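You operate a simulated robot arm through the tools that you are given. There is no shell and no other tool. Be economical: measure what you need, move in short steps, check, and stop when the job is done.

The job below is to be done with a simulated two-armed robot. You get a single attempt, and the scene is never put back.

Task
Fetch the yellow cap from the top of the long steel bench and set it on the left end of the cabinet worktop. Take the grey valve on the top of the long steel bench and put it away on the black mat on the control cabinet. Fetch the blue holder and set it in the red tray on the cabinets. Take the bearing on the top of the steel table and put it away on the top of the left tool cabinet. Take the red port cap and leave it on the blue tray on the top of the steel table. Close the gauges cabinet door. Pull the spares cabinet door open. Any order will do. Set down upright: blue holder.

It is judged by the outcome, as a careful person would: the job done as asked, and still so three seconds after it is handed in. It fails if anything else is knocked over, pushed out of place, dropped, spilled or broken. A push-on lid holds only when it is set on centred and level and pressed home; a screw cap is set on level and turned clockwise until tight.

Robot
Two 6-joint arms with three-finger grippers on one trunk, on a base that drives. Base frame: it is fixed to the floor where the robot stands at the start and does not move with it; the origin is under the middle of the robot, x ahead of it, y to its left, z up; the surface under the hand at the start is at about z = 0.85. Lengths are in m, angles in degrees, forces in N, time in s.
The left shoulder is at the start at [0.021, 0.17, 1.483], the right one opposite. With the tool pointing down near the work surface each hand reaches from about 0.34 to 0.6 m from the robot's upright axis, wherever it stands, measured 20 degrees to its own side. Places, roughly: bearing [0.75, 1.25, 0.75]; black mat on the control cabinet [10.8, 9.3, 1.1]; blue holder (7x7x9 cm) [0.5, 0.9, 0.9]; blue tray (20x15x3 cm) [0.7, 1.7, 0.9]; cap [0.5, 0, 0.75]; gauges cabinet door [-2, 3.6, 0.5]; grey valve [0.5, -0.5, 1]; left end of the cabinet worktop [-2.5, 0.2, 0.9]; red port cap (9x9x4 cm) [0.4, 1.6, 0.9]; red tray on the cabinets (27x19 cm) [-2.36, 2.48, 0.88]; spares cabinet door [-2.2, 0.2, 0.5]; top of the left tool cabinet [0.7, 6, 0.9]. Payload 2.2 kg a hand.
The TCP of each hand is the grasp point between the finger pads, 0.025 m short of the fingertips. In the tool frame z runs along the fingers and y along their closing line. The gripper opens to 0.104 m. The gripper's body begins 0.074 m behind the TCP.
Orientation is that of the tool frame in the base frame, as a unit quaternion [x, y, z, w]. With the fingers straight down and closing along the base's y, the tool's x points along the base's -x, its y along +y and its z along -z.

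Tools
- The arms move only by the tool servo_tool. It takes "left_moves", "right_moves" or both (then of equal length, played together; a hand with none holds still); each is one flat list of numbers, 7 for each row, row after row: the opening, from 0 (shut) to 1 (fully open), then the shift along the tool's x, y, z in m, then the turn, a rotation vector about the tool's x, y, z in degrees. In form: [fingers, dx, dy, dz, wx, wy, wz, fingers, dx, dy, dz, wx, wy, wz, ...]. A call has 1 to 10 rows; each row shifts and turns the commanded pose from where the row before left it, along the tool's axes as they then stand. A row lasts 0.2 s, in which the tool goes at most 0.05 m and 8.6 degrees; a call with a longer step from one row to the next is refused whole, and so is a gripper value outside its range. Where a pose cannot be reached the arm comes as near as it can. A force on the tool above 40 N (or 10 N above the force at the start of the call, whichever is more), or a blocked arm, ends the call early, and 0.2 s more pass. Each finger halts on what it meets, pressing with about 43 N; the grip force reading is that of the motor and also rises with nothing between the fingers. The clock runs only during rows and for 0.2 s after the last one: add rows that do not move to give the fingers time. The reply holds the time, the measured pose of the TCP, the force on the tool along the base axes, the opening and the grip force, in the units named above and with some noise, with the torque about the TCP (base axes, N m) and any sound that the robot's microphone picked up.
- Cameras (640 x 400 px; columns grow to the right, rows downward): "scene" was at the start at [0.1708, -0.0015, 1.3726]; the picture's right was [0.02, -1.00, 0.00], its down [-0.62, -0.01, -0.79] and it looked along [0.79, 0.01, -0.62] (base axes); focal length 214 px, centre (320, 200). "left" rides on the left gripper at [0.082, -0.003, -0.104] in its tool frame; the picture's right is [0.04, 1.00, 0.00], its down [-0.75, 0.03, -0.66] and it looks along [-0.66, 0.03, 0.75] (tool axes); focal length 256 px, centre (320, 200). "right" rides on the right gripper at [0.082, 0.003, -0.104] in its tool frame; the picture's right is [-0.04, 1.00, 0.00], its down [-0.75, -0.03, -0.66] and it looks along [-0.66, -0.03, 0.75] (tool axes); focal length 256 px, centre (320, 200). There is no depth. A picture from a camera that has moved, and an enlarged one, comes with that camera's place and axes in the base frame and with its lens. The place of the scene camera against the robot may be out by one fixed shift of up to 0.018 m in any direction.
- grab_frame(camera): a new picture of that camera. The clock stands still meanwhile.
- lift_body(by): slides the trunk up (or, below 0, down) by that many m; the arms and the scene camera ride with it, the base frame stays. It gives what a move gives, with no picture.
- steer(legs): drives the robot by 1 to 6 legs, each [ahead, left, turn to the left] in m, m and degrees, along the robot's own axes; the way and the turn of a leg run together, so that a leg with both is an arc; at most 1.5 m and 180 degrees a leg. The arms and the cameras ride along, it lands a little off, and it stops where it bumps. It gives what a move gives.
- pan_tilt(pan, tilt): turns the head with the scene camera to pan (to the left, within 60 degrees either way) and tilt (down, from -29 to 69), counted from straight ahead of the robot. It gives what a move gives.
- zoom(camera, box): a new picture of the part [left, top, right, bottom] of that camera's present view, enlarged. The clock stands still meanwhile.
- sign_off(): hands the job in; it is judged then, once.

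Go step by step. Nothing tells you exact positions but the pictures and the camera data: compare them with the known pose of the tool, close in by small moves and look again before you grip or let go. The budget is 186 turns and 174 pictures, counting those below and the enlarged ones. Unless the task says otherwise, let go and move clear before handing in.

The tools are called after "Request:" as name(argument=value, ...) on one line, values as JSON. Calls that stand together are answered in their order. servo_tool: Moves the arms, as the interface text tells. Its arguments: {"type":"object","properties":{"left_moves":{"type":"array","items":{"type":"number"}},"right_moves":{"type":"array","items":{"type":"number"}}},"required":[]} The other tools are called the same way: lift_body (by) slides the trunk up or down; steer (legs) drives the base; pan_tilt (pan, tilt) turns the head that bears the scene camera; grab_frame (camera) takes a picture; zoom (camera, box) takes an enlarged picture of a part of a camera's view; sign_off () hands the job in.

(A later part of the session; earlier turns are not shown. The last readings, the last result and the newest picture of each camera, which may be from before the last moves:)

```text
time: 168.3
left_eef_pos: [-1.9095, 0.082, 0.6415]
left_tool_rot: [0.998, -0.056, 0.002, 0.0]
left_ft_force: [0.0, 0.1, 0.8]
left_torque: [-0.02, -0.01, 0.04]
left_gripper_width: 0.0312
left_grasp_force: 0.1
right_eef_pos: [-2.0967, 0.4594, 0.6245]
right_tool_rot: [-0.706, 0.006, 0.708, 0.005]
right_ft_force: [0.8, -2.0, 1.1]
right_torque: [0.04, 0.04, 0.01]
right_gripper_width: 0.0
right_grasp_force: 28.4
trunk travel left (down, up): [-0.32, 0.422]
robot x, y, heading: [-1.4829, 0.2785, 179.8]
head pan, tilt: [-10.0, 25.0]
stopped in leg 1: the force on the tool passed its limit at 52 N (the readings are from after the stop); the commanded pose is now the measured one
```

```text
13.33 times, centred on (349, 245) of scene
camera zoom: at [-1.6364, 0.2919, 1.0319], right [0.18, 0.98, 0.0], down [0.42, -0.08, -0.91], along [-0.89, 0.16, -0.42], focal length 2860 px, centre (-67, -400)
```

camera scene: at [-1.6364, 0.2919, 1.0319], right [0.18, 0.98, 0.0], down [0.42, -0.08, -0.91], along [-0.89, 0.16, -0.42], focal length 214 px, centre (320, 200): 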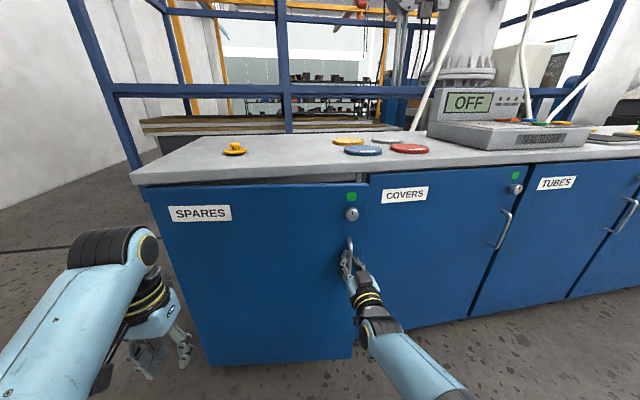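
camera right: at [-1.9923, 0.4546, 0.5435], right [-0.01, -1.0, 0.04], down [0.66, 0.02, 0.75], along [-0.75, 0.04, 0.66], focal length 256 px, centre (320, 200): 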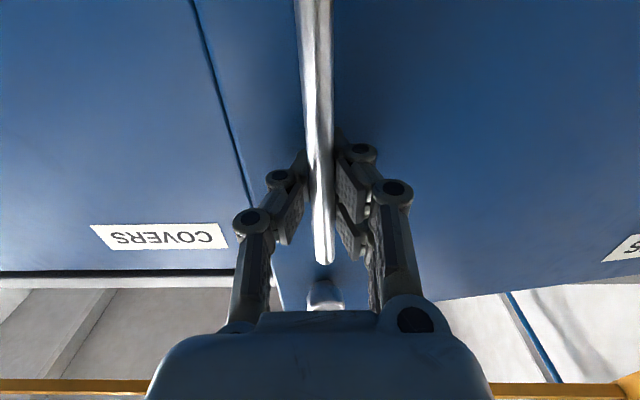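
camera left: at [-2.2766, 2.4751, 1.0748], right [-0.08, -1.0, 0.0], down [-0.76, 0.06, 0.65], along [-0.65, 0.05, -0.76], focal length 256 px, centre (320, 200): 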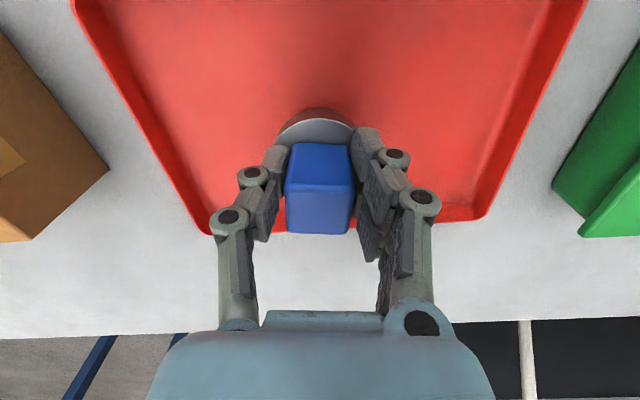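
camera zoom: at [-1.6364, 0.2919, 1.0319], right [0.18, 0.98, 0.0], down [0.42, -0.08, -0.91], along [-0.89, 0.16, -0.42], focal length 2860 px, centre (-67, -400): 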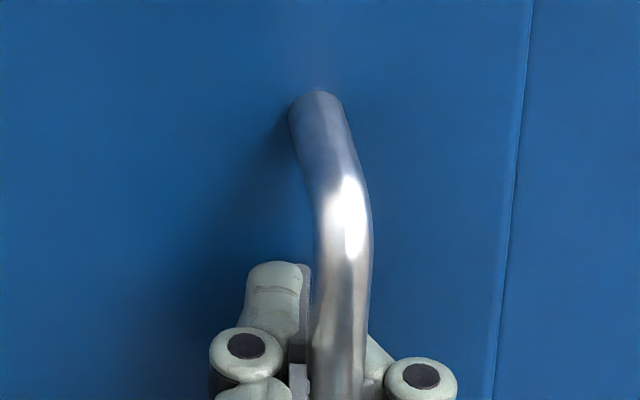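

It's unclear whether the bar is still held, so I try a slow small pull and look at the result.

Request:
servo_tool(right_moves=[0, 0, 0, -0.006, 0, 0, 0, 0, 0, 0, -0.008, 0, 0, 0, 0, 0, 0, -0.008, 0, 0, 0, 0, 0, 0, -0.008, 0, 0, 0, 0, 0, 0, -0.008, 0, 0, 0, 0, 0, 0, -0.008, 0, 0, 0, 0, 0, 0, 0, 0, 0, 0])

Request:
grab_frame(camera="right")

```text
time: 169.4
left_eef_pos: [-1.9099, 0.0783, 0.6402]
left_tool_rot: [0.999, -0.053, 0.001, -0.001]
left_ft_force: [0.2, -0.4, -0.4]
left_torque: [-0.01, -0.03, -0.01]
left_gripper_width: 0.0314
left_grasp_force: 0.0
right_eef_pos: [-2.0669, 0.4526, 0.6261]
right_tool_rot: [-0.707, 0.004, 0.707, 0.001]
right_ft_force: [-1.5, -8.2, 0.5]
right_torque: [0.17, -0.06, -0.07]
right_gripper_width: 0.0
right_grasp_force: 28.5
trunk travel left (down, up): [-0.32, 0.422]
robot x, y, heading: [-1.4798, 0.2774, 179.9]
head pan, tilt: [-10.0, 25.0]
stopped in row 5 (right hand): the force on the tool passed its limit at 44 N (the readings are from after the stop); the commanded pose is now the measured one
```

```text
90 pictures are left
camera right: at [-1.9625, 0.448, 0.5434], right [-0.01, -1.0, 0.04], down [0.66, 0.03, 0.75], along [-0.75, 0.03, 0.66], focal length 256 px, centre (320, 200)
```

right: 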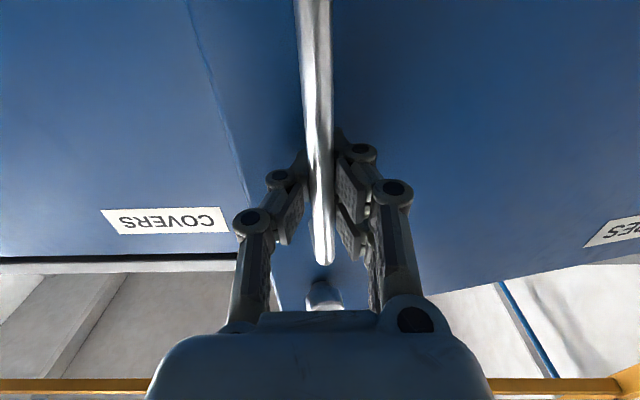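

The bar is caged by the fingers and the door follows. I pull slowly along the arc, turning the hand with the door.

Request:
servo_tool(right_moves=[0, 0, 0.001, -0.005, 1, 0, 0, 0, 0, 0.001, -0.005, 1, 0, 0, 0, 0, 0.001, -0.005, 1, 0, 0, 0, 0, 0.001, -0.006, 1, 0, 0, 0, 0, 0.001, -0.006, 1, 0, 0, 0, 0, 0.001, -0.006, 1, 0, 0, 0, 0, 0.001, -0.006, 1, 0, 0, 0, 0, 0.001, -0.006, 1, 0, 0, 0, 0, 0.001, -0.006, 1, 0, 0, 0, 0, 0.001, -0.006, 1, 0, 0])

```text
time: 170.6
left_eef_pos: [-1.9096, 0.077, 0.6418]
left_tool_rot: [0.999, -0.051, 0.001, -0.001]
left_ft_force: [0.0, 0.6, -0.2]
left_torque: [0.02, 0.02, 0.02]
left_gripper_width: 0.0313
left_grasp_force: 0.0
right_eef_pos: [-2.0457, 0.4449, 0.6246]
right_tool_rot: [-0.706, 0.029, 0.707, 0.032]
right_ft_force: [-3.7, -13.7, 0.3]
right_torque: [-0.21, -0.06, -0.09]
right_gripper_width: 0.0
right_grasp_force: 28.1
trunk travel left (down, up): [-0.32, 0.422]
robot x, y, heading: [-1.4821, 0.2778, -180.0]
head pan, tilt: [-10.0, 25.0]
stopped in row 6 (right hand): the force on the tool passed its limit at 45 N (the readings are from after the stop); the commanded pose is now the measured one
```

The force limit trips again; I try a slower pull to learn how the door resists.

Request:
servo_tool(right_moves=[0, 0, 0.0012, -0.003, 0, 0, 0, 0, 0, 0.0012, -0.003, 0, 0, 0, 0, 0, 0.0012, -0.003, 0, 0, 0, 0, 0, 0.0012, -0.003, 0, 0, 0, 0, 0, 0.0012, -0.003, 0, 0, 0, 0, 0, 0.0012, -0.003, 0, 0, 0, 0, 0, 0.0012, -0.003, 0, 0, 0, 0, 0, 0.0012, -0.003, 0, 0, 0, 0, 0, 0.0012, -0.003, 0, 0, 0, 0, 0, 0.0012, -0.003, 0, 0, 0])

Request:
grab_frame(camera="right")

Request:
grab_frame(camera="scene")

```text
time: 171.5
left_eef_pos: [-1.9081, 0.0752, 0.641]
left_tool_rot: [0.999, -0.051, 0.001, -0.001]
left_ft_force: [0.3, -0.5, 0.4]
left_torque: [-0.03, 0.01, 0.04]
left_gripper_width: 0.0311
left_grasp_force: 0.0
right_eef_pos: [-2.0402, 0.4442, 0.625]
right_tool_rot: [-0.705, 0.024, 0.708, 0.034]
right_ft_force: [-4.7, -14.3, -2.6]
right_torque: [-0.32, -0.07, -0.14]
right_gripper_width: 0.0
right_grasp_force: 28.0
trunk travel left (down, up): [-0.32, 0.422]
robot x, y, heading: [-1.4797, 0.2773, -179.7]
head pan, tilt: [-10.0, 25.0]
stopped in row 4 (right hand): the force on the tool passed its limit at 42 N (the readings are from after the stop); the commanded pose is now the measured one
```

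```text
89 pictures are left
camera right: at [-1.9363, 0.4341, 0.5431], right [-0.08, -1.0, 0.03], down [0.66, -0.03, 0.75], along [-0.75, 0.08, 0.66], focal length 256 px, centre (320, 200)
```

right: 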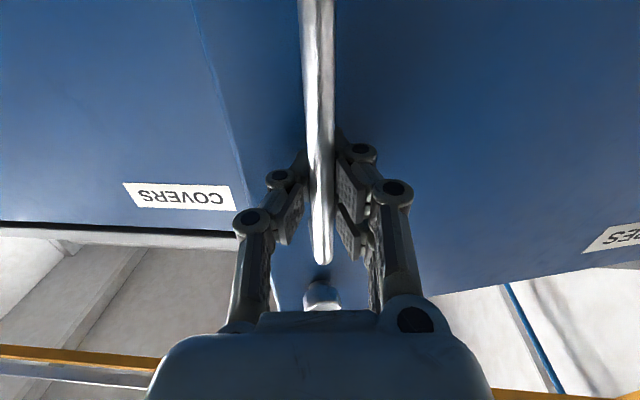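

```text
88 pictures are left
camera scene: at [-1.6373, 0.2876, 1.0319], right [0.17, 0.99, 0.0], down [0.42, -0.07, -0.91], along [-0.89, 0.15, -0.42], focal length 214 px, centre (320, 200)
```

scene: 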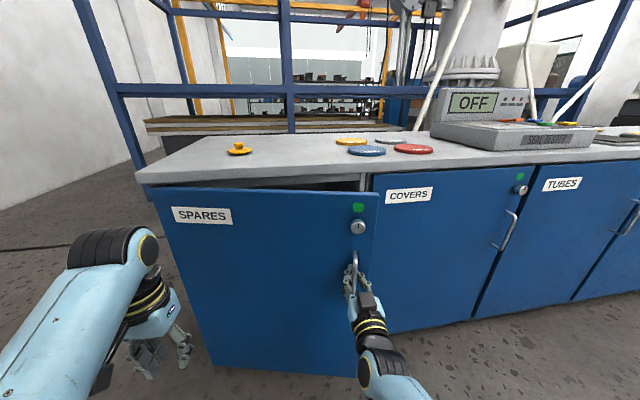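

The leftover force points toward the hinge, so the hand is holding the bar too far out. I ease the hand toward -y and watch the force.

Request:
servo_tool(right_moves=[0, 0, 0.003, 0, 0, 0, 0, 0, 0, 0.003, 0, 0, 0, 0, 0, 0, 0.003, 0, 0, 0, 0, 0, 0, 0, 0, 0, 0, 0])

```text
time: 172.5
left_eef_pos: [-1.9091, 0.0745, 0.6411]
left_tool_rot: [0.999, -0.051, 0.0, -0.002]
left_ft_force: [0.4, -0.7, 0.3]
left_torque: [0.03, 0.02, 0.0]
left_gripper_width: 0.0311
left_grasp_force: 0.2
right_eef_pos: [-2.038, 0.4434, 0.6238]
right_tool_rot: [-0.703, 0.019, 0.709, 0.041]
right_ft_force: [-7.7, -24.8, 13.0]
right_torque: [-0.59, 0.13, -0.18]
right_gripper_width: 0.0
right_grasp_force: 28.8
trunk travel left (down, up): [-0.32, 0.422]
robot x, y, heading: [-1.483, 0.279, -179.7]
head pan, tilt: [-10.0, 25.0]
```

Moving that way only raised the force, so this grip is binding. I release the bar and back off to look at how far the door stands open.

Request:
servo_tool(right_moves=[0.3, 0, 0, 0, 0, 0, 0, 0.6, 0, 0, 0, 0, 0, 0, 0.6, 0, 0, 0, 0, 0, 0, 0.6, 0, 0, 0, 0, 0, 0, 0.6, 0, 0, -0.02, 0, 0, 0, 0.6, 0, 0, -0.03, 0, 0, 0, 0.6, 0, 0, -0.04, 0, 0, 0, 0.6, 0, 0, 0, 0, 0, 0])

Request:
grab_frame(camera="scene")

Request:
grab_frame(camera="right")

```text
time: 174.3
left_eef_pos: [-1.9084, 0.0759, 0.6409]
left_tool_rot: [0.999, -0.051, 0.001, 0.0]
left_ft_force: [-0.3, -1.0, 0.9]
left_torque: [0.03, -0.02, 0.0]
left_gripper_width: 0.0313
left_grasp_force: 0.1
right_eef_pos: [-1.957, 0.4527, 0.6283]
right_tool_rot: [-0.697, 0.003, 0.716, 0.047]
right_ft_force: [-0.8, -0.1, 0.4]
right_torque: [0.02, 0.0, -0.02]
right_gripper_width: 0.0625
right_grasp_force: 0.0
trunk travel left (down, up): [-0.32, 0.422]
robot x, y, heading: [-1.4837, 0.2721, -179.9]
head pan, tilt: [-10.0, 25.0]
```

```text
87 pictures are left
camera scene: at [-1.637, 0.2889, 1.0319], right [0.17, 0.99, 0.0], down [0.42, -0.07, -0.91], along [-0.89, 0.15, -0.42], focal length 214 px, centre (320, 200)
```

scene: 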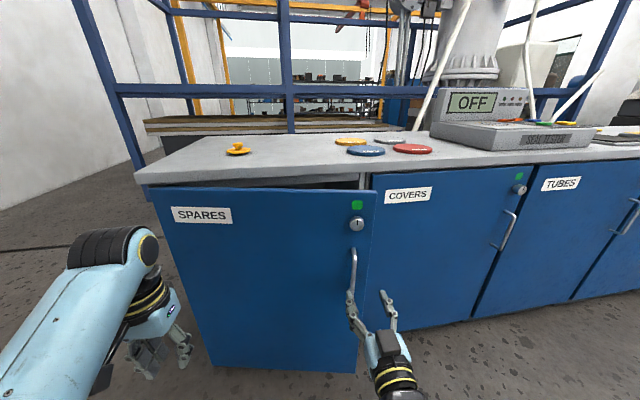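

```text
86 pictures are left
camera right: at [-1.8554, 0.4473, 0.5427], right [-0.07, -1.0, -0.02], down [0.68, -0.06, 0.73], along [-0.73, 0.04, 0.68], focal length 256 px, centre (320, 200)
```

right: 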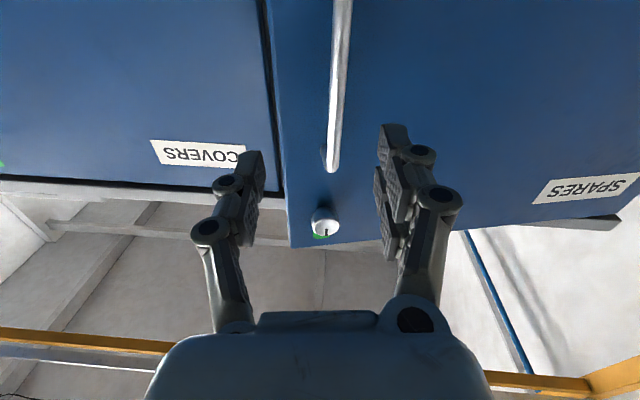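

The door stands open about 13 degrees with its free top corner near (-2.076, 0.50). I'll instead put shut fingers down behind its top edge and draw it open, so I raise the trunk and turn the hand to point down again.

Request:
lift_body(by=0.33)

Request:
servo_tool(right_moves=[0.2, 0, 0, 0, 0, 8.5, 0, 0, 0, 0, 0, 0, 8.5, 0, 0, 0, 0, 0, 0, 8.5, 0, 0, 0, 0, 0, 0, 8.5, 0, 0, 0, 0, 0, 0, 8.5, 0, 0, 0, 0, 0, 0, 8.5, 0, 0, 0, 0, 0, 0, 8.5, 0, 0, 0, 0, 0, 0, 8.5, 0, 0, 0, 0, 0, 0, 8.5, 0, 0, 0, 0, 0, 0, 8.5, 0])

Request:
servo_tool(right_moves=[0, 0, 0, 0, 0, 5, 0, 0, 0, 0, 0, -3.6, 1.5, -4, 0, 0, 0, 0, 0, 0, 0])

Request:
grab_frame(camera="scene")

Request:
grab_frame(camera="right")

```text
time: 177.5
left_eef_pos: [-1.9082, 0.0758, 0.972]
left_tool_rot: [0.999, -0.051, 0.002, 0.0]
left_ft_force: [0.3, -0.3, -0.1]
left_torque: [0.0, -0.02, 0.03]
left_gripper_width: 0.0314
left_grasp_force: 0.1
right_eef_pos: [-1.9564, 0.45, 0.9555]
right_tool_rot: [-0.698, 0.005, 0.714, 0.048]
right_ft_force: [0.6, -0.3, -0.2]
right_torque: [0.0, 0.03, -0.03]
right_gripper_width: 0.0626
right_grasp_force: 0.1
trunk travel left (down, up): [-0.65, 0.092]
robot x, y, heading: [-1.4819, 0.2784, -179.5]
head pan, tilt: [-10.0, 25.0]
```

```text
time: 178.8
left_eef_pos: [-1.9083, 0.0759, 0.9714]
left_tool_rot: [0.999, -0.051, 0.001, 0.0]
left_ft_force: [-0.4, 0.1, 0.1]
left_torque: [0.04, -0.02, -0.01]
left_gripper_width: 0.0314
left_grasp_force: 0.0
right_eef_pos: [-1.9386, 0.502, 0.9422]
right_tool_rot: [0.884, -0.005, -0.455, -0.111]
right_ft_force: [0.0, 0.1, -0.6]
right_torque: [0.0, 0.02, -0.03]
right_gripper_width: 0.0
right_grasp_force: 28.4
right hand out of reach, approached as far as the arm can: row 3
trunk travel left (down, up): [-0.65, 0.092]
robot x, y, heading: [-1.4807, 0.2732, -180.0]
head pan, tilt: [-10.0, 25.0]
stopped in row 6 (right hand): the arm was blocked; the commanded pose is now the measured one
```

```text
time: 179.6
left_eef_pos: [-1.9085, 0.0755, 0.9719]
left_tool_rot: [0.999, -0.05, 0.001, 0.0]
left_ft_force: [-0.2, 0.1, 0.3]
left_torque: [0.01, 0.01, 0.0]
left_gripper_width: 0.0312
left_grasp_force: 0.0
right_eef_pos: [-1.9416, 0.5005, 0.9284]
right_tool_rot: [0.906, 0.005, -0.411, -0.105]
right_ft_force: [0.2, -0.2, 0.4]
right_torque: [-0.01, 0.01, -0.02]
right_gripper_width: 0.0
right_grasp_force: 28.4
right hand out of reach, approached as far as the arm can: row 2
trunk travel left (down, up): [-0.65, 0.092]
robot x, y, heading: [-1.4854, 0.2786, -180.0]
head pan, tilt: [-10.0, 25.0]
```

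```text
85 pictures are left
camera scene: at [-1.6285, 0.2889, 1.3681], right [0.17, 0.99, 0.0], down [0.42, -0.07, -0.91], along [-0.89, 0.15, -0.42], focal length 214 px, centre (320, 200)
```

scene: 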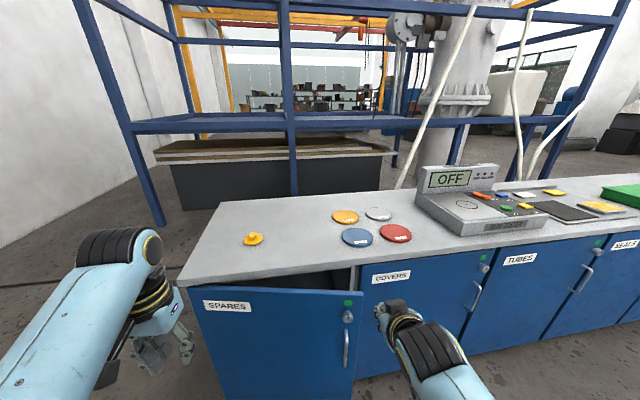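

```text
84 pictures are left
camera right: at [-1.8101, 0.4863, 0.9335], right [-0.1, -0.98, -0.16], down [-0.01, -0.16, 0.99], along [-0.99, 0.1, 0.01], focal length 256 px, centre (320, 200)
```

right: 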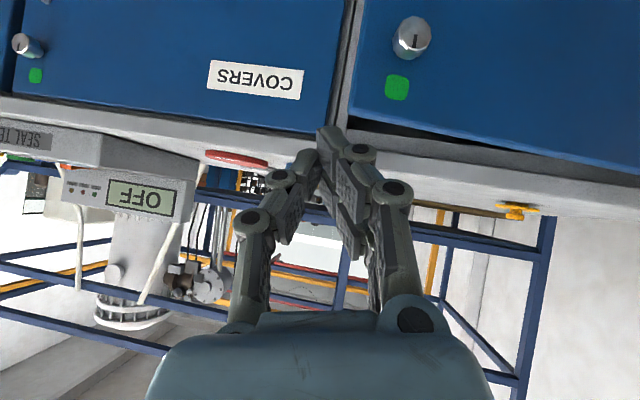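

The arm ran into a limit close to the body. I back the robot off, stretch the hand forward, and then finish turning it down.

Request:
steer(legs=[[-0.3, 0, 0]])

Request:
servo_tool(right_moves=[0, -0.022, 0.0026, 0.025, 0, 0, 0, 0, -0.022, 0.0026, 0.025, 0, 0, 0, 0, -0.022, 0.0026, 0.025, 0, 0, 0, 0, 0, 0, 0, -2.07, 8.1, 0.1, 0, 0, 0, 0, -2.07, 8.1, 0.1, 0, 0, 0, 0, -2.07, 8.1, 0.1, 0, 0, 0, 0, -2.07, 8.1, 0.1, 0, 0, 0, 0, -2.07, 8.1, 0.1, 0, 0, 0, 0, -2.07, 8.1, 0.1, 0, 0, 0, 0, 0, 0, 0])

```text
time: 181.7
left_eef_pos: [-1.5932, 0.0772, 0.9702]
left_tool_rot: [0.999, -0.051, 0.001, 0.0]
left_ft_force: [0.1, -0.9, 0.3]
left_torque: [-0.03, 0.03, 0.01]
left_gripper_width: 0.0312
left_grasp_force: 0.2
right_eef_pos: [-1.6264, 0.5027, 0.9272]
right_tool_rot: [0.906, 0.006, -0.411, -0.105]
right_ft_force: [0.1, -0.1, -0.8]
right_torque: [0.01, 0.05, -0.02]
right_gripper_width: 0.0002
right_grasp_force: 28.7
trunk travel left (down, up): [-0.65, 0.092]
robot x, y, heading: [-1.1678, 0.2823, -179.9]
head pan, tilt: [-10.0, 25.0]
```

```text
time: 183.9
left_eef_pos: [-1.5947, 0.0773, 0.9714]
left_tool_rot: [0.999, -0.052, 0.001, 0.001]
left_ft_force: [0.6, -0.5, 0.1]
left_torque: [-0.01, 0.03, -0.01]
left_gripper_width: 0.0314
left_grasp_force: 0.1
right_eef_pos: [-1.7045, 0.4077, 0.9091]
right_tool_rot: [0.999, 0.002, -0.01, -0.043]
right_ft_force: [-0.3, -0.1, -0.3]
right_torque: [0.02, 0.01, -0.04]
right_gripper_width: 0.0
right_grasp_force: 28.1
right hand out of reach, approached as far as the arm can: row 5, 6, 7, 8, 9
trunk travel left (down, up): [-0.65, 0.092]
robot x, y, heading: [-1.1666, 0.2798, -180.0]
head pan, tilt: [-10.0, 25.0]
```

Nearly down. I move the hand a little outward and level it.

Request:
servo_tool(right_moves=[0, 0, -0.025, 0, 0, 0, 0, 0, 0, -0.025, 0, 0, 0, 0, 0, 0, -0.01, 0, -4.9, 1.1, 0, 0, 0, 0, 0, 0, 0, 0])

```text
time: 184.9
left_eef_pos: [-1.594, 0.0773, 0.9707]
left_tool_rot: [0.999, -0.052, 0.001, 0.0]
left_ft_force: [-0.2, -0.1, 0.0]
left_torque: [0.0, -0.02, 0.0]
left_gripper_width: 0.0312
left_grasp_force: 0.0
right_eef_pos: [-1.6857, 0.4163, 0.9157]
right_tool_rot: [0.999, -0.003, -0.01, -0.042]
right_ft_force: [0.0, -0.3, -0.5]
right_torque: [-0.01, 0.0, 0.0]
right_gripper_width: 0.0
right_grasp_force: 28.4
right hand out of reach, approached as far as the arm can: row 1, 2, 3
trunk travel left (down, up): [-0.65, 0.092]
robot x, y, heading: [-1.1662, 0.279, -180.0]
head pan, tilt: [-10.0, 25.0]
```

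The arm seems pinned near a joint limit. I try moving it forward and down, away from the limit.

Request:
servo_tool(right_moves=[0, -0.03, 0, 0.01, 0, 0, 0, 0, -0.03, 0, 0.01, 0, 0, 0, 0, -0.03, 0, 0.01, 0, 0, 0, 0, 0, 0, 0, 0, 0, 0, 0, 0, 0, 0, 0, 0, 0])

Request:
grab_frame(camera="scene")

```text
time: 186.1
left_eef_pos: [-1.594, 0.0784, 0.9712]
left_tool_rot: [0.999, -0.052, 0.001, 0.001]
left_ft_force: [-0.7, -0.7, -0.9]
left_torque: [0.02, -0.02, 0.0]
left_gripper_width: 0.0312
left_grasp_force: 0.0
right_eef_pos: [-1.7268, 0.3924, 0.9022]
right_tool_rot: [0.999, -0.002, -0.012, -0.047]
right_ft_force: [-0.5, 0.4, -0.7]
right_torque: [-0.02, 0.0, 0.0]
right_gripper_width: 0.0001
right_grasp_force: 28.5
right hand out of reach, approached as far as the arm can: row 1, 2, 3
trunk travel left (down, up): [-0.65, 0.092]
robot x, y, heading: [-1.1646, 0.2792, -180.0]
head pan, tilt: [-10.0, 25.0]
```

```text
83 pictures are left
camera scene: at [-1.3141, 0.29, 1.3681], right [0.17, 0.99, 0.0], down [0.42, -0.07, -0.91], along [-0.89, 0.16, -0.42], focal length 214 px, centre (320, 200)
```

scene: 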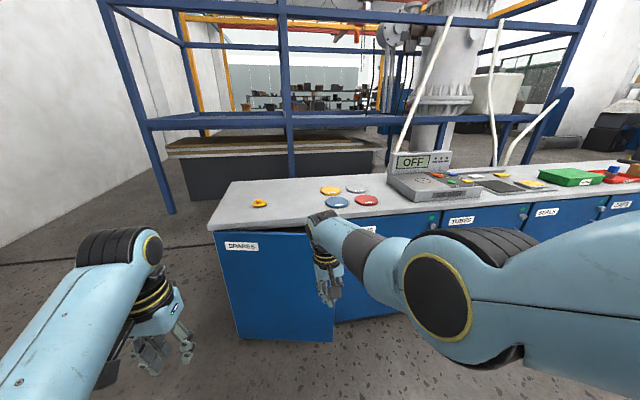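

I take the hand part way back toward pointing forward, moving it outward and ahead, to get the arm off its limit.

Request:
servo_tool(right_moves=[0, 0, -0.01, 0, 0, -8, 0, 0, 0, -0.01, 0, 0, -8, 0, 0, 0, -0.01, 0, 0, -8, 0, 0, 0, -0.01, 0, 0, -8, 0, 0, 0, -0.01, 0, 0, -8, 0, 0, 0, -0.02, 0, 0, 0, 0, 0, 0, -0.02, 0, 0, 0, 0, 0, 0, 0, 0, 0, 0, 0])

```text
time: 187.9
left_eef_pos: [-1.5944, 0.0779, 0.9723]
left_tool_rot: [0.999, -0.052, 0.001, 0.0]
left_ft_force: [0.0, -0.9, 0.2]
left_torque: [0.02, -0.01, -0.02]
left_gripper_width: 0.0315
left_grasp_force: 0.2
right_eef_pos: [-1.7365, 0.4599, 0.8943]
right_tool_rot: [0.936, 0.007, -0.35, -0.04]
right_ft_force: [0.4, 0.6, -0.7]
right_torque: [0.0, -0.02, 0.02]
right_gripper_width: 0.0
right_grasp_force: 28.1
right hand out of reach, approached as far as the arm can: row 4, 6, 7
trunk travel left (down, up): [-0.65, 0.092]
robot x, y, heading: [-1.1643, 0.277, -179.9]
head pan, tilt: [-10.0, 25.0]
```

Request:
servo_tool(right_moves=[0, -0.013, 0, -0.015, -2, -4, 0, 0, -0.013, 0, -0.015, -2, -5, 0, 0, -0.013, 0, -0.015, -1, -5, 0, 0, 0, 0, 0, 0, -5, 0, 0, 0, 0, 0, 0, 0, 0, 0, 0, 0, 0, 0, 0, 0])

```text
time: 189.3
left_eef_pos: [-1.5946, 0.0785, 0.97]
left_tool_rot: [0.999, -0.053, 0.0, 0.0]
left_ft_force: [0.9, 0.0, 0.7]
left_torque: [0.0, -0.03, -0.01]
left_gripper_width: 0.0313
left_grasp_force: 0.1
right_eef_pos: [-1.7652, 0.4395, 0.9008]
right_tool_rot: [0.866, 0.028, -0.5, 0.005]
right_ft_force: [-0.4, -0.5, 0.1]
right_torque: [-0.01, 0.03, -0.01]
right_gripper_width: 0.0
right_grasp_force: 28.2
right hand out of reach, approached as far as the arm can: row 1, 2, 3
trunk travel left (down, up): [-0.65, 0.092]
robot x, y, heading: [-1.1661, 0.2787, -179.9]
head pan, tilt: [-10.0, 25.0]
```

Request:
pan_tilt(pan=-40, tilt=30)

Request:
grab_frame(camera="scene")

```text
time: 190.2
left_eef_pos: [-1.5941, 0.0772, 0.9717]
left_tool_rot: [0.999, -0.052, 0.001, 0.001]
left_ft_force: [-0.7, -0.3, 0.2]
left_torque: [-0.03, 0.0, 0.01]
left_gripper_width: 0.031
left_grasp_force: 0.1
right_eef_pos: [-1.7651, 0.4387, 0.9013]
right_tool_rot: [0.866, 0.027, -0.499, 0.004]
right_ft_force: [-0.2, 0.3, 0.1]
right_torque: [0.0, -0.02, 0.02]
right_gripper_width: 0.0
right_grasp_force: 28.3
trunk travel left (down, up): [-0.65, 0.092]
robot x, y, heading: [-1.1687, 0.2796, -179.8]
head pan, tilt: [-40.0, 30.0]
```

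```text
82 pictures are left
camera scene: at [-1.2929, 0.3323, 1.3601], right [0.64, 0.77, 0.0], down [0.38, -0.32, -0.87], along [-0.66, 0.56, -0.5], focal length 214 px, centre (320, 200)
```

scene: 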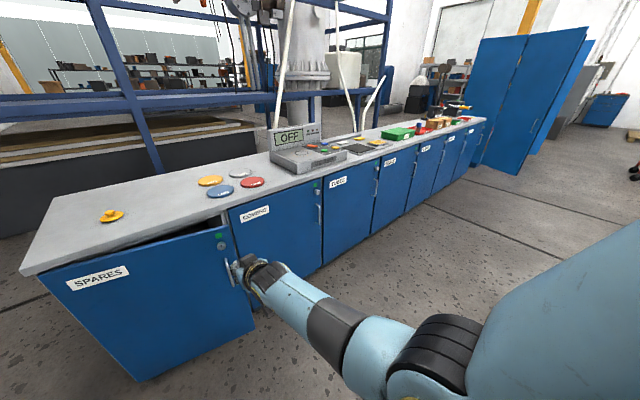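

I try bringing the hand back to the forward-pointing pose that worked before, then re-turn it down from there.

Request:
servo_tool(right_moves=[0, 0, 0, 0, 0, -7.5, 0, 0, 0, 0, 0, 0, -7.5, 0, 0, 0, 0, 0, 0, -7.5, 0, 0, 0, 0, 0, 0, -7.5, 0, 0, 0, 0, 0, 0, 0, 0, 0, 0, 0, 0, 0, 0, 0])

```text
time: 191.6
left_eef_pos: [-1.5954, 0.0782, 0.972]
left_tool_rot: [0.999, -0.052, 0.001, 0.001]
left_ft_force: [-0.4, 0.0, 0.3]
left_torque: [0.03, 0.0, -0.01]
left_gripper_width: 0.031
left_grasp_force: 0.0
right_eef_pos: [-1.7297, 0.4424, 0.9757]
right_tool_rot: [0.712, 0.044, -0.7, 0.028]
right_ft_force: [0.8, 1.0, -0.6]
right_torque: [0.01, -0.01, -0.02]
right_gripper_width: 0.0001
right_grasp_force: 28.7
right hand out of reach, approached as far as the arm can: row 1, 2, 3, 4
trunk travel left (down, up): [-0.65, 0.092]
robot x, y, heading: [-1.1672, 0.2788, -179.7]
head pan, tilt: [-40.0, 30.0]
```

The commanded pose has drifted away from where the arm can go. I bring it back inward until it is reachable again.

Request:
servo_tool(right_moves=[0, 0, 0.03, 0, 0, 0, 0, 0, 0, 0.03, 0, 0, 0, 0, 0, 0, 0.03, 0, 0, 0, 0, 0, 0, 0.03, 0, 0, 0, 0, 0, 0, 0.03, 0, 0, 0, 0, 0, 0, 0, 0, 0, 0, 0])

```text
time: 193.0
left_eef_pos: [-1.5958, 0.0774, 0.9703]
left_tool_rot: [0.999, -0.052, 0.001, 0.0]
left_ft_force: [-0.7, -0.5, 0.3]
left_torque: [-0.01, 0.03, 0.01]
left_gripper_width: 0.0312
left_grasp_force: 0.0
right_eef_pos: [-1.7205, 0.4268, 0.9854]
right_tool_rot: [0.73, 0.045, -0.68, 0.045]
right_ft_force: [0.1, 0.0, 0.5]
right_torque: [0.04, -0.01, 0.0]
right_gripper_width: 0.0
right_grasp_force: 28.5
right hand out of reach, approached as far as the arm can: row 1, 2, 3, 4, 5
trunk travel left (down, up): [-0.65, 0.092]
robot x, y, heading: [-1.1675, 0.2761, -179.7]
head pan, tilt: [-40.0, 30.0]
```

Request:
servo_tool(right_moves=[0, 0, 0.025, -0.03, 0, 0, 0, 0, 0, 0.025, -0.03, 0, 0, 0, 0, 0, 0, -0.03, 0, 0, 0, 0, 0, 0, -0.01, 0, 0, 0, 0, 0, 0, 0, 0, 0, 0, 0, 0, 0, 0, 0, 0, 0])

Request:
grab_frame(camera="scene")

```text
time: 194.4
left_eef_pos: [-1.5946, 0.0784, 0.9706]
left_tool_rot: [0.999, -0.052, 0.001, 0.0]
left_ft_force: [0.1, -0.4, -0.3]
left_torque: [0.04, 0.02, -0.02]
left_gripper_width: 0.0309
left_grasp_force: 0.0
right_eef_pos: [-1.632, 0.4566, 0.988]
right_tool_rot: [0.708, 0.028, -0.705, 0.017]
right_ft_force: [0.1, -0.3, 0.5]
right_torque: [0.02, -0.02, -0.01]
right_gripper_width: 0.0001
right_grasp_force: 28.8
right hand out of reach, approached as far as the arm can: row 1, 2, 3
trunk travel left (down, up): [-0.65, 0.092]
robot x, y, heading: [-1.1687, 0.2787, -180.0]
head pan, tilt: [-40.0, 30.0]
```

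```text
81 pictures are left
camera scene: at [-1.2927, 0.3324, 1.3601], right [0.64, 0.77, 0.0], down [0.38, -0.32, -0.87], along [-0.66, 0.56, -0.5], focal length 214 px, centre (320, 200)
```

scene: 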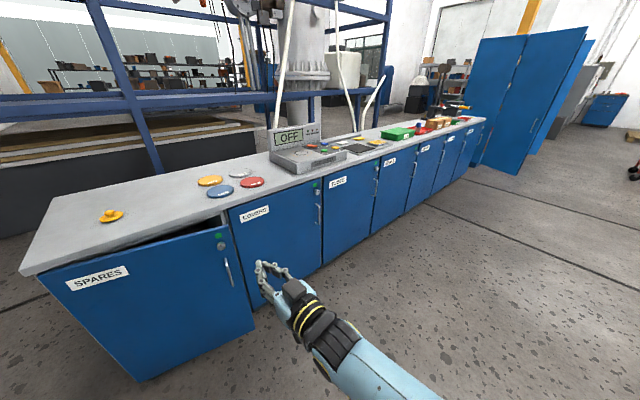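

Synced again. I now go stepwise to the pose where turning worked before and check for reach flags.

Request:
servo_tool(right_moves=[0, 0.012, 0, 0.025, 0, 0, 0, 0, 0.012, 0, 0.025, 0, 0, 0, 0, 0.012, 0, 0.025, 0, 0, 0, 0, 0, 0, 0.02, 0, 0, 0, 0, 0, 0, 0, 0, 0, 0])

Request:
servo_tool(right_moves=[0, 0, 0, 0, 0, 8, 0, 0, 0, 0, 0, 0, 8, 0, 0, 0, 0, 0, 0, 8, 0, 0, 0, 0, 0, 0, 0, 0])

```text
time: 195.6
left_eef_pos: [-1.5959, 0.0784, 0.9711]
left_tool_rot: [0.999, -0.053, 0.001, 0.0]
left_ft_force: [-0.3, -0.8, -0.5]
left_torque: [-0.02, -0.01, 0.02]
left_gripper_width: 0.0313
left_grasp_force: 0.1
right_eef_pos: [-1.714, 0.447, 0.9975]
right_tool_rot: [0.71, 0.033, -0.703, 0.021]
right_ft_force: [-0.3, 0.4, -0.9]
right_torque: [-0.01, -0.05, 0.01]
right_gripper_width: 0.0
right_grasp_force: 28.9
right hand out of reach, approached as far as the arm can: row 1, 2, 3, 4
trunk travel left (down, up): [-0.65, 0.092]
robot x, y, heading: [-1.1677, 0.277, -180.1]
head pan, tilt: [-40.0, 30.0]
```

```text
time: 196.6
left_eef_pos: [-1.594, 0.0782, 0.9715]
left_tool_rot: [0.999, -0.053, 0.001, 0.0]
left_ft_force: [0.0, -0.9, 0.8]
left_torque: [0.01, 0.03, 0.0]
left_gripper_width: 0.0311
left_grasp_force: 0.0
right_eef_pos: [-1.7418, 0.4548, 0.9464]
right_tool_rot: [0.836, 0.01, -0.548, -0.005]
right_ft_force: [0.6, 0.0, 0.2]
right_torque: [0.03, 0.0, -0.01]
right_gripper_width: 0.0
right_grasp_force: 28.3
right hand out of reach, approached as far as the arm can: row 2, 3
trunk travel left (down, up): [-0.65, 0.092]
robot x, y, heading: [-1.1705, 0.2781, -179.9]
head pan, tilt: [-40.0, 30.0]
```

Request:
servo_tool(right_moves=[0, 0, 0, 0, 0, 8, 0, 0, 0, 0, 0, 0, 8, 0, 0, 0, 0, 0, 0, 8, 0, 0, 0, 0, 0, 0, 0, 0])

Request:
servo_tool(right_moves=[0, 0, 0, 0, 0, 8, 0, 0, 0, 0, 0, 0, 8, 0, 0, 0, 0, 0, 0, 8, 0, 0, 0, 0, 0, 0, 0, 0])

```text
time: 197.6
left_eef_pos: [-1.5941, 0.0773, 0.9716]
left_tool_rot: [0.999, -0.052, 0.001, 0.001]
left_ft_force: [0.5, -0.1, 0.3]
left_torque: [0.0, 0.02, -0.01]
left_gripper_width: 0.0311
left_grasp_force: 0.0
right_eef_pos: [-1.7793, 0.4214, 0.8893]
right_tool_rot: [0.934, 0.023, -0.357, -0.004]
right_ft_force: [-0.3, 0.8, 0.6]
right_torque: [-0.01, 0.02, 0.03]
right_gripper_width: 0.0
right_grasp_force: 28.7
right hand out of reach, approached as far as the arm can: row 1, 2, 3
trunk travel left (down, up): [-0.65, 0.092]
robot x, y, heading: [-1.1664, 0.2774, -180.4]
head pan, tilt: [-40.0, 30.0]
```

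```text
time: 198.6
left_eef_pos: [-1.5935, 0.0777, 0.9717]
left_tool_rot: [0.999, -0.052, 0.0, 0.001]
left_ft_force: [0.0, -0.3, 0.8]
left_torque: [-0.01, 0.0, 0.05]
left_gripper_width: 0.0315
left_grasp_force: 0.1
right_eef_pos: [-1.7698, 0.3852, 0.8855]
right_tool_rot: [0.987, 0.028, -0.157, -0.015]
right_ft_force: [0.2, -0.4, 0.1]
right_torque: [-0.01, 0.02, -0.02]
right_gripper_width: 0.0
right_grasp_force: 28.1
right hand out of reach, approached as far as the arm can: row 1, 2, 3
trunk travel left (down, up): [-0.65, 0.092]
robot x, y, heading: [-1.1683, 0.2766, -180.0]
head pan, tilt: [-40.0, 30.0]
```

Request:
servo_tool(right_moves=[0, 0, 0, 0.03, 0, 6, 0, 0, 0, 0, 0.03, 0, 6, 0, 0, 0, 0, 0.03, 0, 6, 0, 0, 0, 0, 0.03, 0, 0, 0, 0, 0, 0, 0, 0, 0, 0])

Request:
pan_tilt(pan=-30, tilt=40)

Request:
grab_frame(camera="scene")

```text
time: 199.8
left_eef_pos: [-1.5953, 0.0773, 0.9718]
left_tool_rot: [0.999, -0.053, 0.002, 0.0]
left_ft_force: [0.6, 0.3, 0.1]
left_torque: [-0.04, 0.03, 0.01]
left_gripper_width: 0.0313
left_grasp_force: 0.1
right_eef_pos: [-1.7031, 0.383, 0.8517]
right_tool_rot: [0.999, 0.027, -0.021, -0.036]
right_ft_force: [-0.1, -0.1, 0.6]
right_torque: [0.0, -0.02, 0.0]
right_gripper_width: 0.0
right_grasp_force: 28.3
right hand out of reach, approached as far as the arm can: row 1, 2, 3, 4
trunk travel left (down, up): [-0.65, 0.092]
robot x, y, heading: [-1.1653, 0.2788, -179.9]
head pan, tilt: [-40.0, 30.0]
```

```text
time: 200.6
left_eef_pos: [-1.595, 0.0776, 0.9715]
left_tool_rot: [0.999, -0.052, 0.001, 0.001]
left_ft_force: [0.0, -0.1, 0.0]
left_torque: [0.01, 0.03, -0.01]
left_gripper_width: 0.0313
left_grasp_force: 0.1
right_eef_pos: [-1.7045, 0.3832, 0.8513]
right_tool_rot: [0.999, 0.027, -0.021, -0.036]
right_ft_force: [-0.3, -0.2, 0.9]
right_torque: [-0.01, 0.06, 0.02]
right_gripper_width: 0.0002
right_grasp_force: 28.2
trunk travel left (down, up): [-0.65, 0.092]
robot x, y, heading: [-1.1671, 0.2796, -179.7]
head pan, tilt: [-30.0, 40.0]
```

```text
80 pictures are left
camera scene: at [-1.2973, 0.3167, 1.3448], right [0.5, 0.87, 0.0], down [0.56, -0.32, -0.77], along [-0.66, 0.38, -0.64], focal length 214 px, centre (320, 200)
```

scene: 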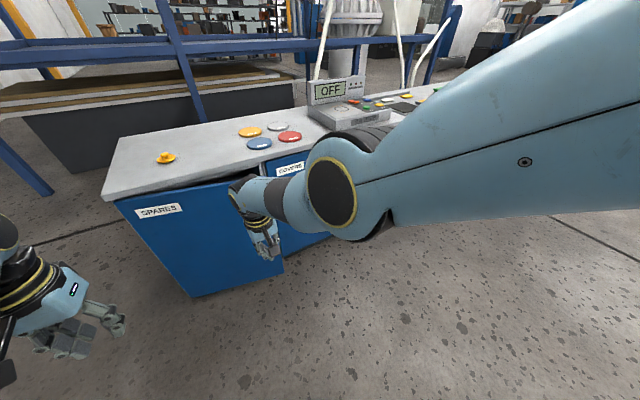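

Request:
servo_tool(right_moves=[0, 0, 0, 0, 0, 0, -8, 0, 0, 0, 0, 0, 0, -8, 0, 0, 0, 0, 0, 0, -8, 0, 0, 0, 0, 0, 0, -8, 0, 0, 0, 0, 0, 0, 0])

```text
time: 201.8
left_eef_pos: [-1.5945, 0.079, 0.9705]
left_tool_rot: [0.999, -0.052, 0.001, 0.0]
left_ft_force: [-0.6, 0.6, 0.2]
left_torque: [-0.03, -0.03, 0.0]
left_gripper_width: 0.0311
left_grasp_force: 0.1
right_eef_pos: [-1.684, 0.3322, 0.846]
right_tool_rot: [0.977, 0.198, -0.026, -0.073]
right_ft_force: [-0.8, -0.2, 0.5]
right_torque: [-0.02, -0.01, 0.01]
right_gripper_width: 0.0
right_grasp_force: 28.7
right hand out of reach, approached as far as the arm can: row 1, 2, 3, 4
trunk travel left (down, up): [-0.65, 0.092]
robot x, y, heading: [-1.1707, 0.2774, -179.9]
head pan, tilt: [-30.0, 40.0]
```

Worse that way; I turn it the opposite way.

Request:
servo_tool(right_moves=[0, 0, 0, 0, 0, 0, 8, 0, 0, 0, 0, 0, 0, 8, 0, 0, 0, 0, 0, 0, 8, 0, 0, 0, 0, 0, 0, 8, 0, 0, 0, 0, 0, 0, 8, 0, 0, 0, 0, 0, 0, 8, 0, 0, 0, 0, 0, 0, 8, 0, 0, 0, 0, 0, 0, 0])

```text
time: 203.6
left_eef_pos: [-1.5955, 0.078, 0.9713]
left_tool_rot: [0.999, -0.053, 0.001, -0.001]
left_ft_force: [0.9, 0.2, 0.4]
left_torque: [0.01, 0.01, -0.02]
left_gripper_width: 0.0312
left_grasp_force: 0.1
right_eef_pos: [-1.6809, 0.3263, 0.8456]
right_tool_rot: [0.962, -0.269, -0.041, -0.038]
right_ft_force: [0.5, -0.3, -0.4]
right_torque: [0.0, -0.03, 0.0]
right_gripper_width: 0.0
right_grasp_force: 28.4
trunk travel left (down, up): [-0.65, 0.092]
robot x, y, heading: [-1.1687, 0.2783, -179.9]
head pan, tilt: [-30.0, 40.0]
```

Reachable again in this turn. I try moving outward to the right from here.

Request:
servo_tool(right_moves=[0, -0.0155, -0.0256, 0.003, 0, 0, 0, 0, -0.0155, -0.0256, 0.003, 0, 0, 0, 0, -0.0155, -0.0256, 0.003, 0, 0, 0, 0, -0.0155, -0.0256, 0.003, 0, 0, 0, 0, 0, 0, 0, 0, 0, 0])

```text
time: 204.8
left_eef_pos: [-1.5937, 0.076, 0.9715]
left_tool_rot: [0.999, -0.051, 0.001, -0.001]
left_ft_force: [0.1, -1.0, -0.5]
left_torque: [0.0, 0.02, 0.01]
left_gripper_width: 0.0312
left_grasp_force: 0.0
right_eef_pos: [-1.6958, 0.4277, 0.8254]
right_tool_rot: [0.964, -0.262, -0.039, -0.039]
right_ft_force: [0.3, 0.4, 0.7]
right_torque: [-0.04, 0.0, 0.01]
right_gripper_width: 0.0
right_grasp_force: 28.5
right hand out of reach, approached as far as the arm can: row 1, 2, 3, 4
trunk travel left (down, up): [-0.65, 0.092]
robot x, y, heading: [-1.1644, 0.2798, -180.0]
head pan, tilt: [-30.0, 40.0]
```

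This works well enough. I raise the trunk so the fingertips clear the door's top, then drive forward to stand over the gap behind the door.

Request:
lift_body(by=0.085)

Request:
steer(legs=[[0.4, -0.01, 0]])

Request:
pan_tilt(pan=-20, tilt=45)

Request:
grab_frame(camera="scene")

Request:
grab_frame(camera="right")

```text
time: 206.0
left_eef_pos: [-1.5945, 0.0779, 1.0565]
left_tool_rot: [0.999, -0.053, 0.002, 0.0]
left_ft_force: [-0.1, -0.1, 0.0]
left_torque: [0.02, 0.0, 0.0]
left_gripper_width: 0.0312
left_grasp_force: 0.1
right_eef_pos: [-1.6966, 0.4277, 0.9104]
right_tool_rot: [0.963, -0.262, -0.038, -0.04]
right_ft_force: [-0.6, 1.1, -0.2]
right_torque: [-0.04, 0.03, 0.0]
right_gripper_width: 0.0
right_grasp_force: 28.7
trunk travel left (down, up): [-0.735, 0.007]
robot x, y, heading: [-1.1665, 0.2791, -179.9]
head pan, tilt: [-30.0, 40.0]
```

```text
time: 208.4
left_eef_pos: [-1.9843, 0.0869, 1.0569]
left_tool_rot: [0.999, -0.052, 0.001, 0.0]
left_ft_force: [0.0, 0.2, 0.6]
left_torque: [-0.02, -0.01, -0.01]
left_gripper_width: 0.0312
left_grasp_force: 0.1
right_eef_pos: [-2.0873, 0.4357, 0.9115]
right_tool_rot: [0.963, -0.262, -0.039, -0.04]
right_ft_force: [0.0, -0.3, 0.0]
right_torque: [0.0, -0.01, -0.01]
right_gripper_width: 0.0001
right_grasp_force: 28.6
trunk travel left (down, up): [-0.735, 0.007]
robot x, y, heading: [-1.561, 0.2863, -179.8]
head pan, tilt: [-30.0, 40.0]
```

```text
time: 209.1
left_eef_pos: [-1.9865, 0.0866, 1.0562]
left_tool_rot: [0.999, -0.051, 0.001, 0.0]
left_ft_force: [0.3, 0.3, -0.1]
left_torque: [0.02, 0.02, 0.0]
left_gripper_width: 0.0312
left_grasp_force: 0.0
right_eef_pos: [-2.0869, 0.436, 0.9108]
right_tool_rot: [0.963, -0.262, -0.039, -0.04]
right_ft_force: [0.7, 0.3, 0.7]
right_torque: [0.03, 0.0, -0.01]
right_gripper_width: 0.0
right_grasp_force: 28.0
trunk travel left (down, up): [-0.735, 0.007]
robot x, y, heading: [-1.5582, 0.2867, -179.7]
head pan, tilt: [-20.0, 45.0]
```

```text
79 pictures are left
camera scene: at [-1.6905, 0.3112, 1.4227], right [0.34, 0.94, 0.0], down [0.67, -0.24, -0.71], along [-0.66, 0.24, -0.71], focal length 214 px, centre (320, 200)
```

scene: 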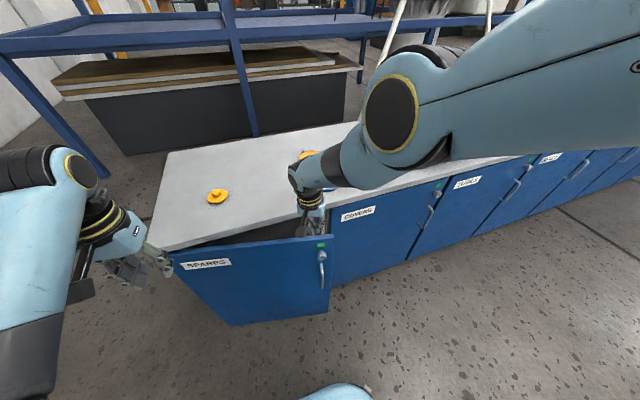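

```text
78 pictures are left
camera right: at [-2.0119, 0.3829, 1.0066], right [-0.54, -0.84, -0.05], down [-0.6, 0.34, 0.73], along [-0.59, 0.43, -0.69], focal length 256 px, centre (320, 200)
```

right: 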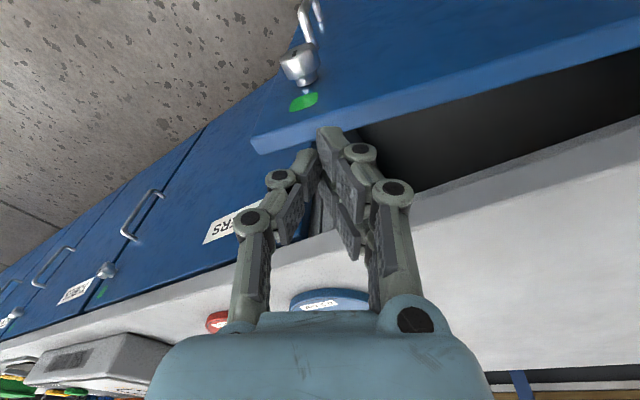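

The view shows the gap clearly; the door's inner face at this y is about x -2.105 and the worktop edge about -2.165. I go 4.7 cm further ahead and look down again.

Request:
steer(legs=[[0.047, 0, 0]])

Request:
grab_frame(camera="right")

Request:
zoom(camera="scene", box=[240, 180, 368, 260])

```text
time: 210.0
left_eef_pos: [-2.03, 0.0874, 1.0566]
left_tool_rot: [0.999, -0.052, 0.001, 0.0]
left_ft_force: [-0.8, -0.6, 0.6]
left_torque: [0.0, -0.01, 0.0]
left_gripper_width: 0.031
left_grasp_force: 0.1
right_eef_pos: [-2.1312, 0.4362, 0.9096]
right_tool_rot: [0.963, -0.262, -0.039, -0.04]
right_ft_force: [0.3, -0.3, 0.2]
right_torque: [0.0, 0.0, -0.01]
right_gripper_width: 0.0001
right_grasp_force: 28.6
trunk travel left (down, up): [-0.735, 0.007]
robot x, y, heading: [-1.6023, 0.2867, -179.5]
head pan, tilt: [-20.0, 45.0]
```

```text
77 pictures are left
camera right: at [-2.0569, 0.3831, 1.0066], right [-0.54, -0.84, -0.05], down [-0.6, 0.34, 0.73], along [-0.59, 0.43, -0.69], focal length 256 px, centre (320, 200)
```

right: 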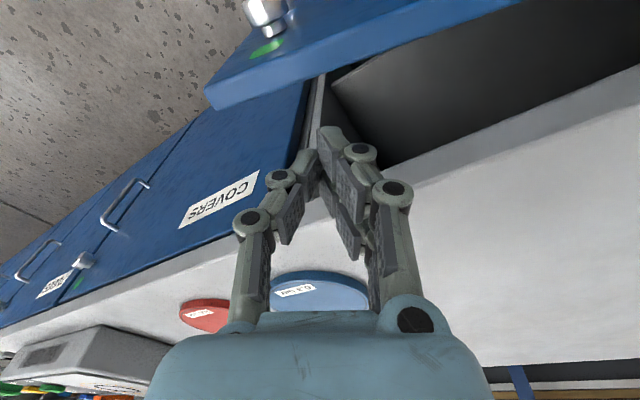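

```text
5.00 times, centred on (304, 220) of scene
camera zoom: at [-1.7357, 0.3112, 1.4227], right [0.34, 0.94, 0.0], down [0.67, -0.24, -0.71], along [-0.66, 0.24, -0.71], focal length 1072 px, centre (400, 100)
```

zoom: 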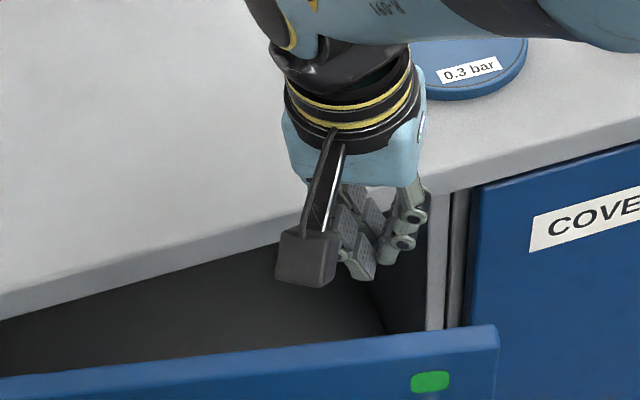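

The fingers are over the middle of the gap. I lower the trunk 10 cm so they reach behind the door.

Request:
lift_body(by=-0.1)

Request:
grab_frame(camera="right")

```text
time: 211.4
left_eef_pos: [-2.0306, 0.0889, 0.9554]
left_tool_rot: [0.999, -0.052, 0.001, 0.0]
left_ft_force: [0.7, 0.1, 0.0]
left_torque: [0.04, 0.03, 0.01]
left_gripper_width: 0.0312
left_grasp_force: 0.0
right_eef_pos: [-2.1323, 0.4358, 0.8115]
right_tool_rot: [0.963, -0.262, -0.039, -0.04]
right_ft_force: [0.6, 0.1, 0.5]
right_torque: [-0.02, 0.01, 0.02]
right_gripper_width: 0.0001
right_grasp_force: 28.7
trunk travel left (down, up): [-0.635, 0.107]
robot x, y, heading: [-1.6025, 0.2894, -180.0]
head pan, tilt: [-20.0, 45.0]
```

```text
75 pictures are left
camera right: at [-2.0575, 0.383, 0.9066], right [-0.54, -0.84, -0.05], down [-0.6, 0.34, 0.73], along [-0.59, 0.43, -0.69], focal length 256 px, centre (320, 200)
```

right: 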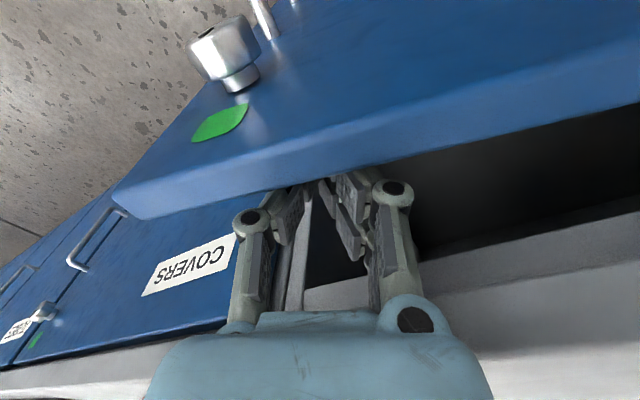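

The fingers are behind the door. I draw back along the arc with the drive.

Request:
steer(legs=[[-0.06, 0.01, 0], [-0.08, 0.045, 0]])

Request:
grab_frame(camera="scene")

```text
time: 213.1
left_eef_pos: [-1.8905, 0.0316, 0.9566]
left_tool_rot: [0.999, -0.054, 0.002, -0.001]
left_ft_force: [0.2, -0.4, -0.1]
left_torque: [0.03, 0.06, -0.01]
left_gripper_width: 0.0312
left_grasp_force: 0.0
right_eef_pos: [-1.9912, 0.3822, 0.8109]
right_tool_rot: [0.963, -0.263, -0.039, -0.04]
right_ft_force: [0.9, 0.2, 0.2]
right_torque: [0.05, -0.02, -0.02]
right_gripper_width: 0.0
right_grasp_force: 28.1
trunk travel left (down, up): [-0.635, 0.107]
robot x, y, heading: [-1.4623, 0.2324, 179.9]
head pan, tilt: [-20.0, 45.0]
```

```text
74 pictures are left
camera scene: at [-1.5945, 0.2546, 1.3226], right [0.34, 0.94, 0.0], down [0.66, -0.24, -0.71], along [-0.66, 0.24, -0.71], focal length 214 px, centre (320, 200)
```

scene: 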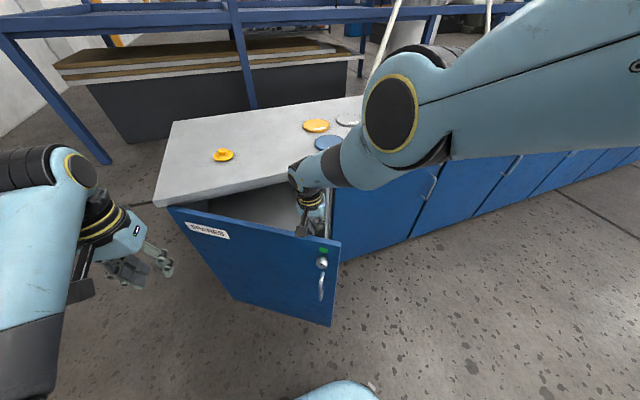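

The door swings freely now. I continue the arc.

Request:
steer(legs=[[-0.114, 0.092, 0], [-0.072, 0.093, 0]])

Request:
grab_frame(camera="scene")

```text
time: 215.2
left_eef_pos: [-1.7066, -0.151, 0.9561]
left_tool_rot: [0.998, -0.056, 0.001, -0.001]
left_ft_force: [0.7, -0.4, -0.6]
left_torque: [0.01, 0.02, 0.01]
left_gripper_width: 0.031
left_grasp_force: 0.0
right_eef_pos: [-1.8053, 0.1975, 0.8107]
right_tool_rot: [0.963, -0.265, -0.038, -0.041]
right_ft_force: [-0.4, 0.2, -0.4]
right_torque: [-0.01, 0.05, 0.01]
right_gripper_width: 0.0
right_grasp_force: 28.5
trunk travel left (down, up): [-0.635, 0.107]
robot x, y, heading: [-1.2752, 0.0472, 179.6]
head pan, tilt: [-20.0, 45.0]
```

```text
73 pictures are left
camera scene: at [-1.41, 0.0703, 1.3225], right [0.35, 0.94, 0.0], down [0.66, -0.24, -0.71], along [-0.66, 0.24, -0.71], focal length 214 px, centre (320, 200)
```

scene: 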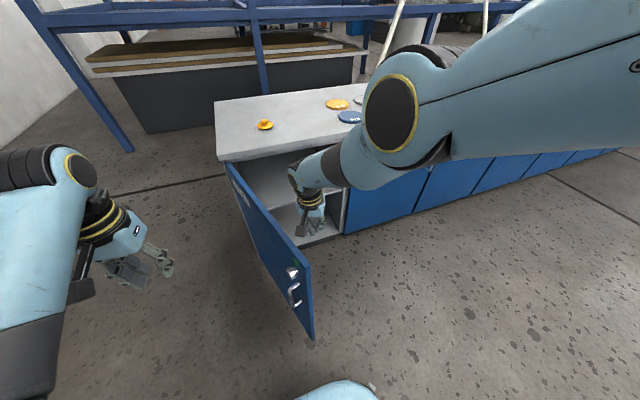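

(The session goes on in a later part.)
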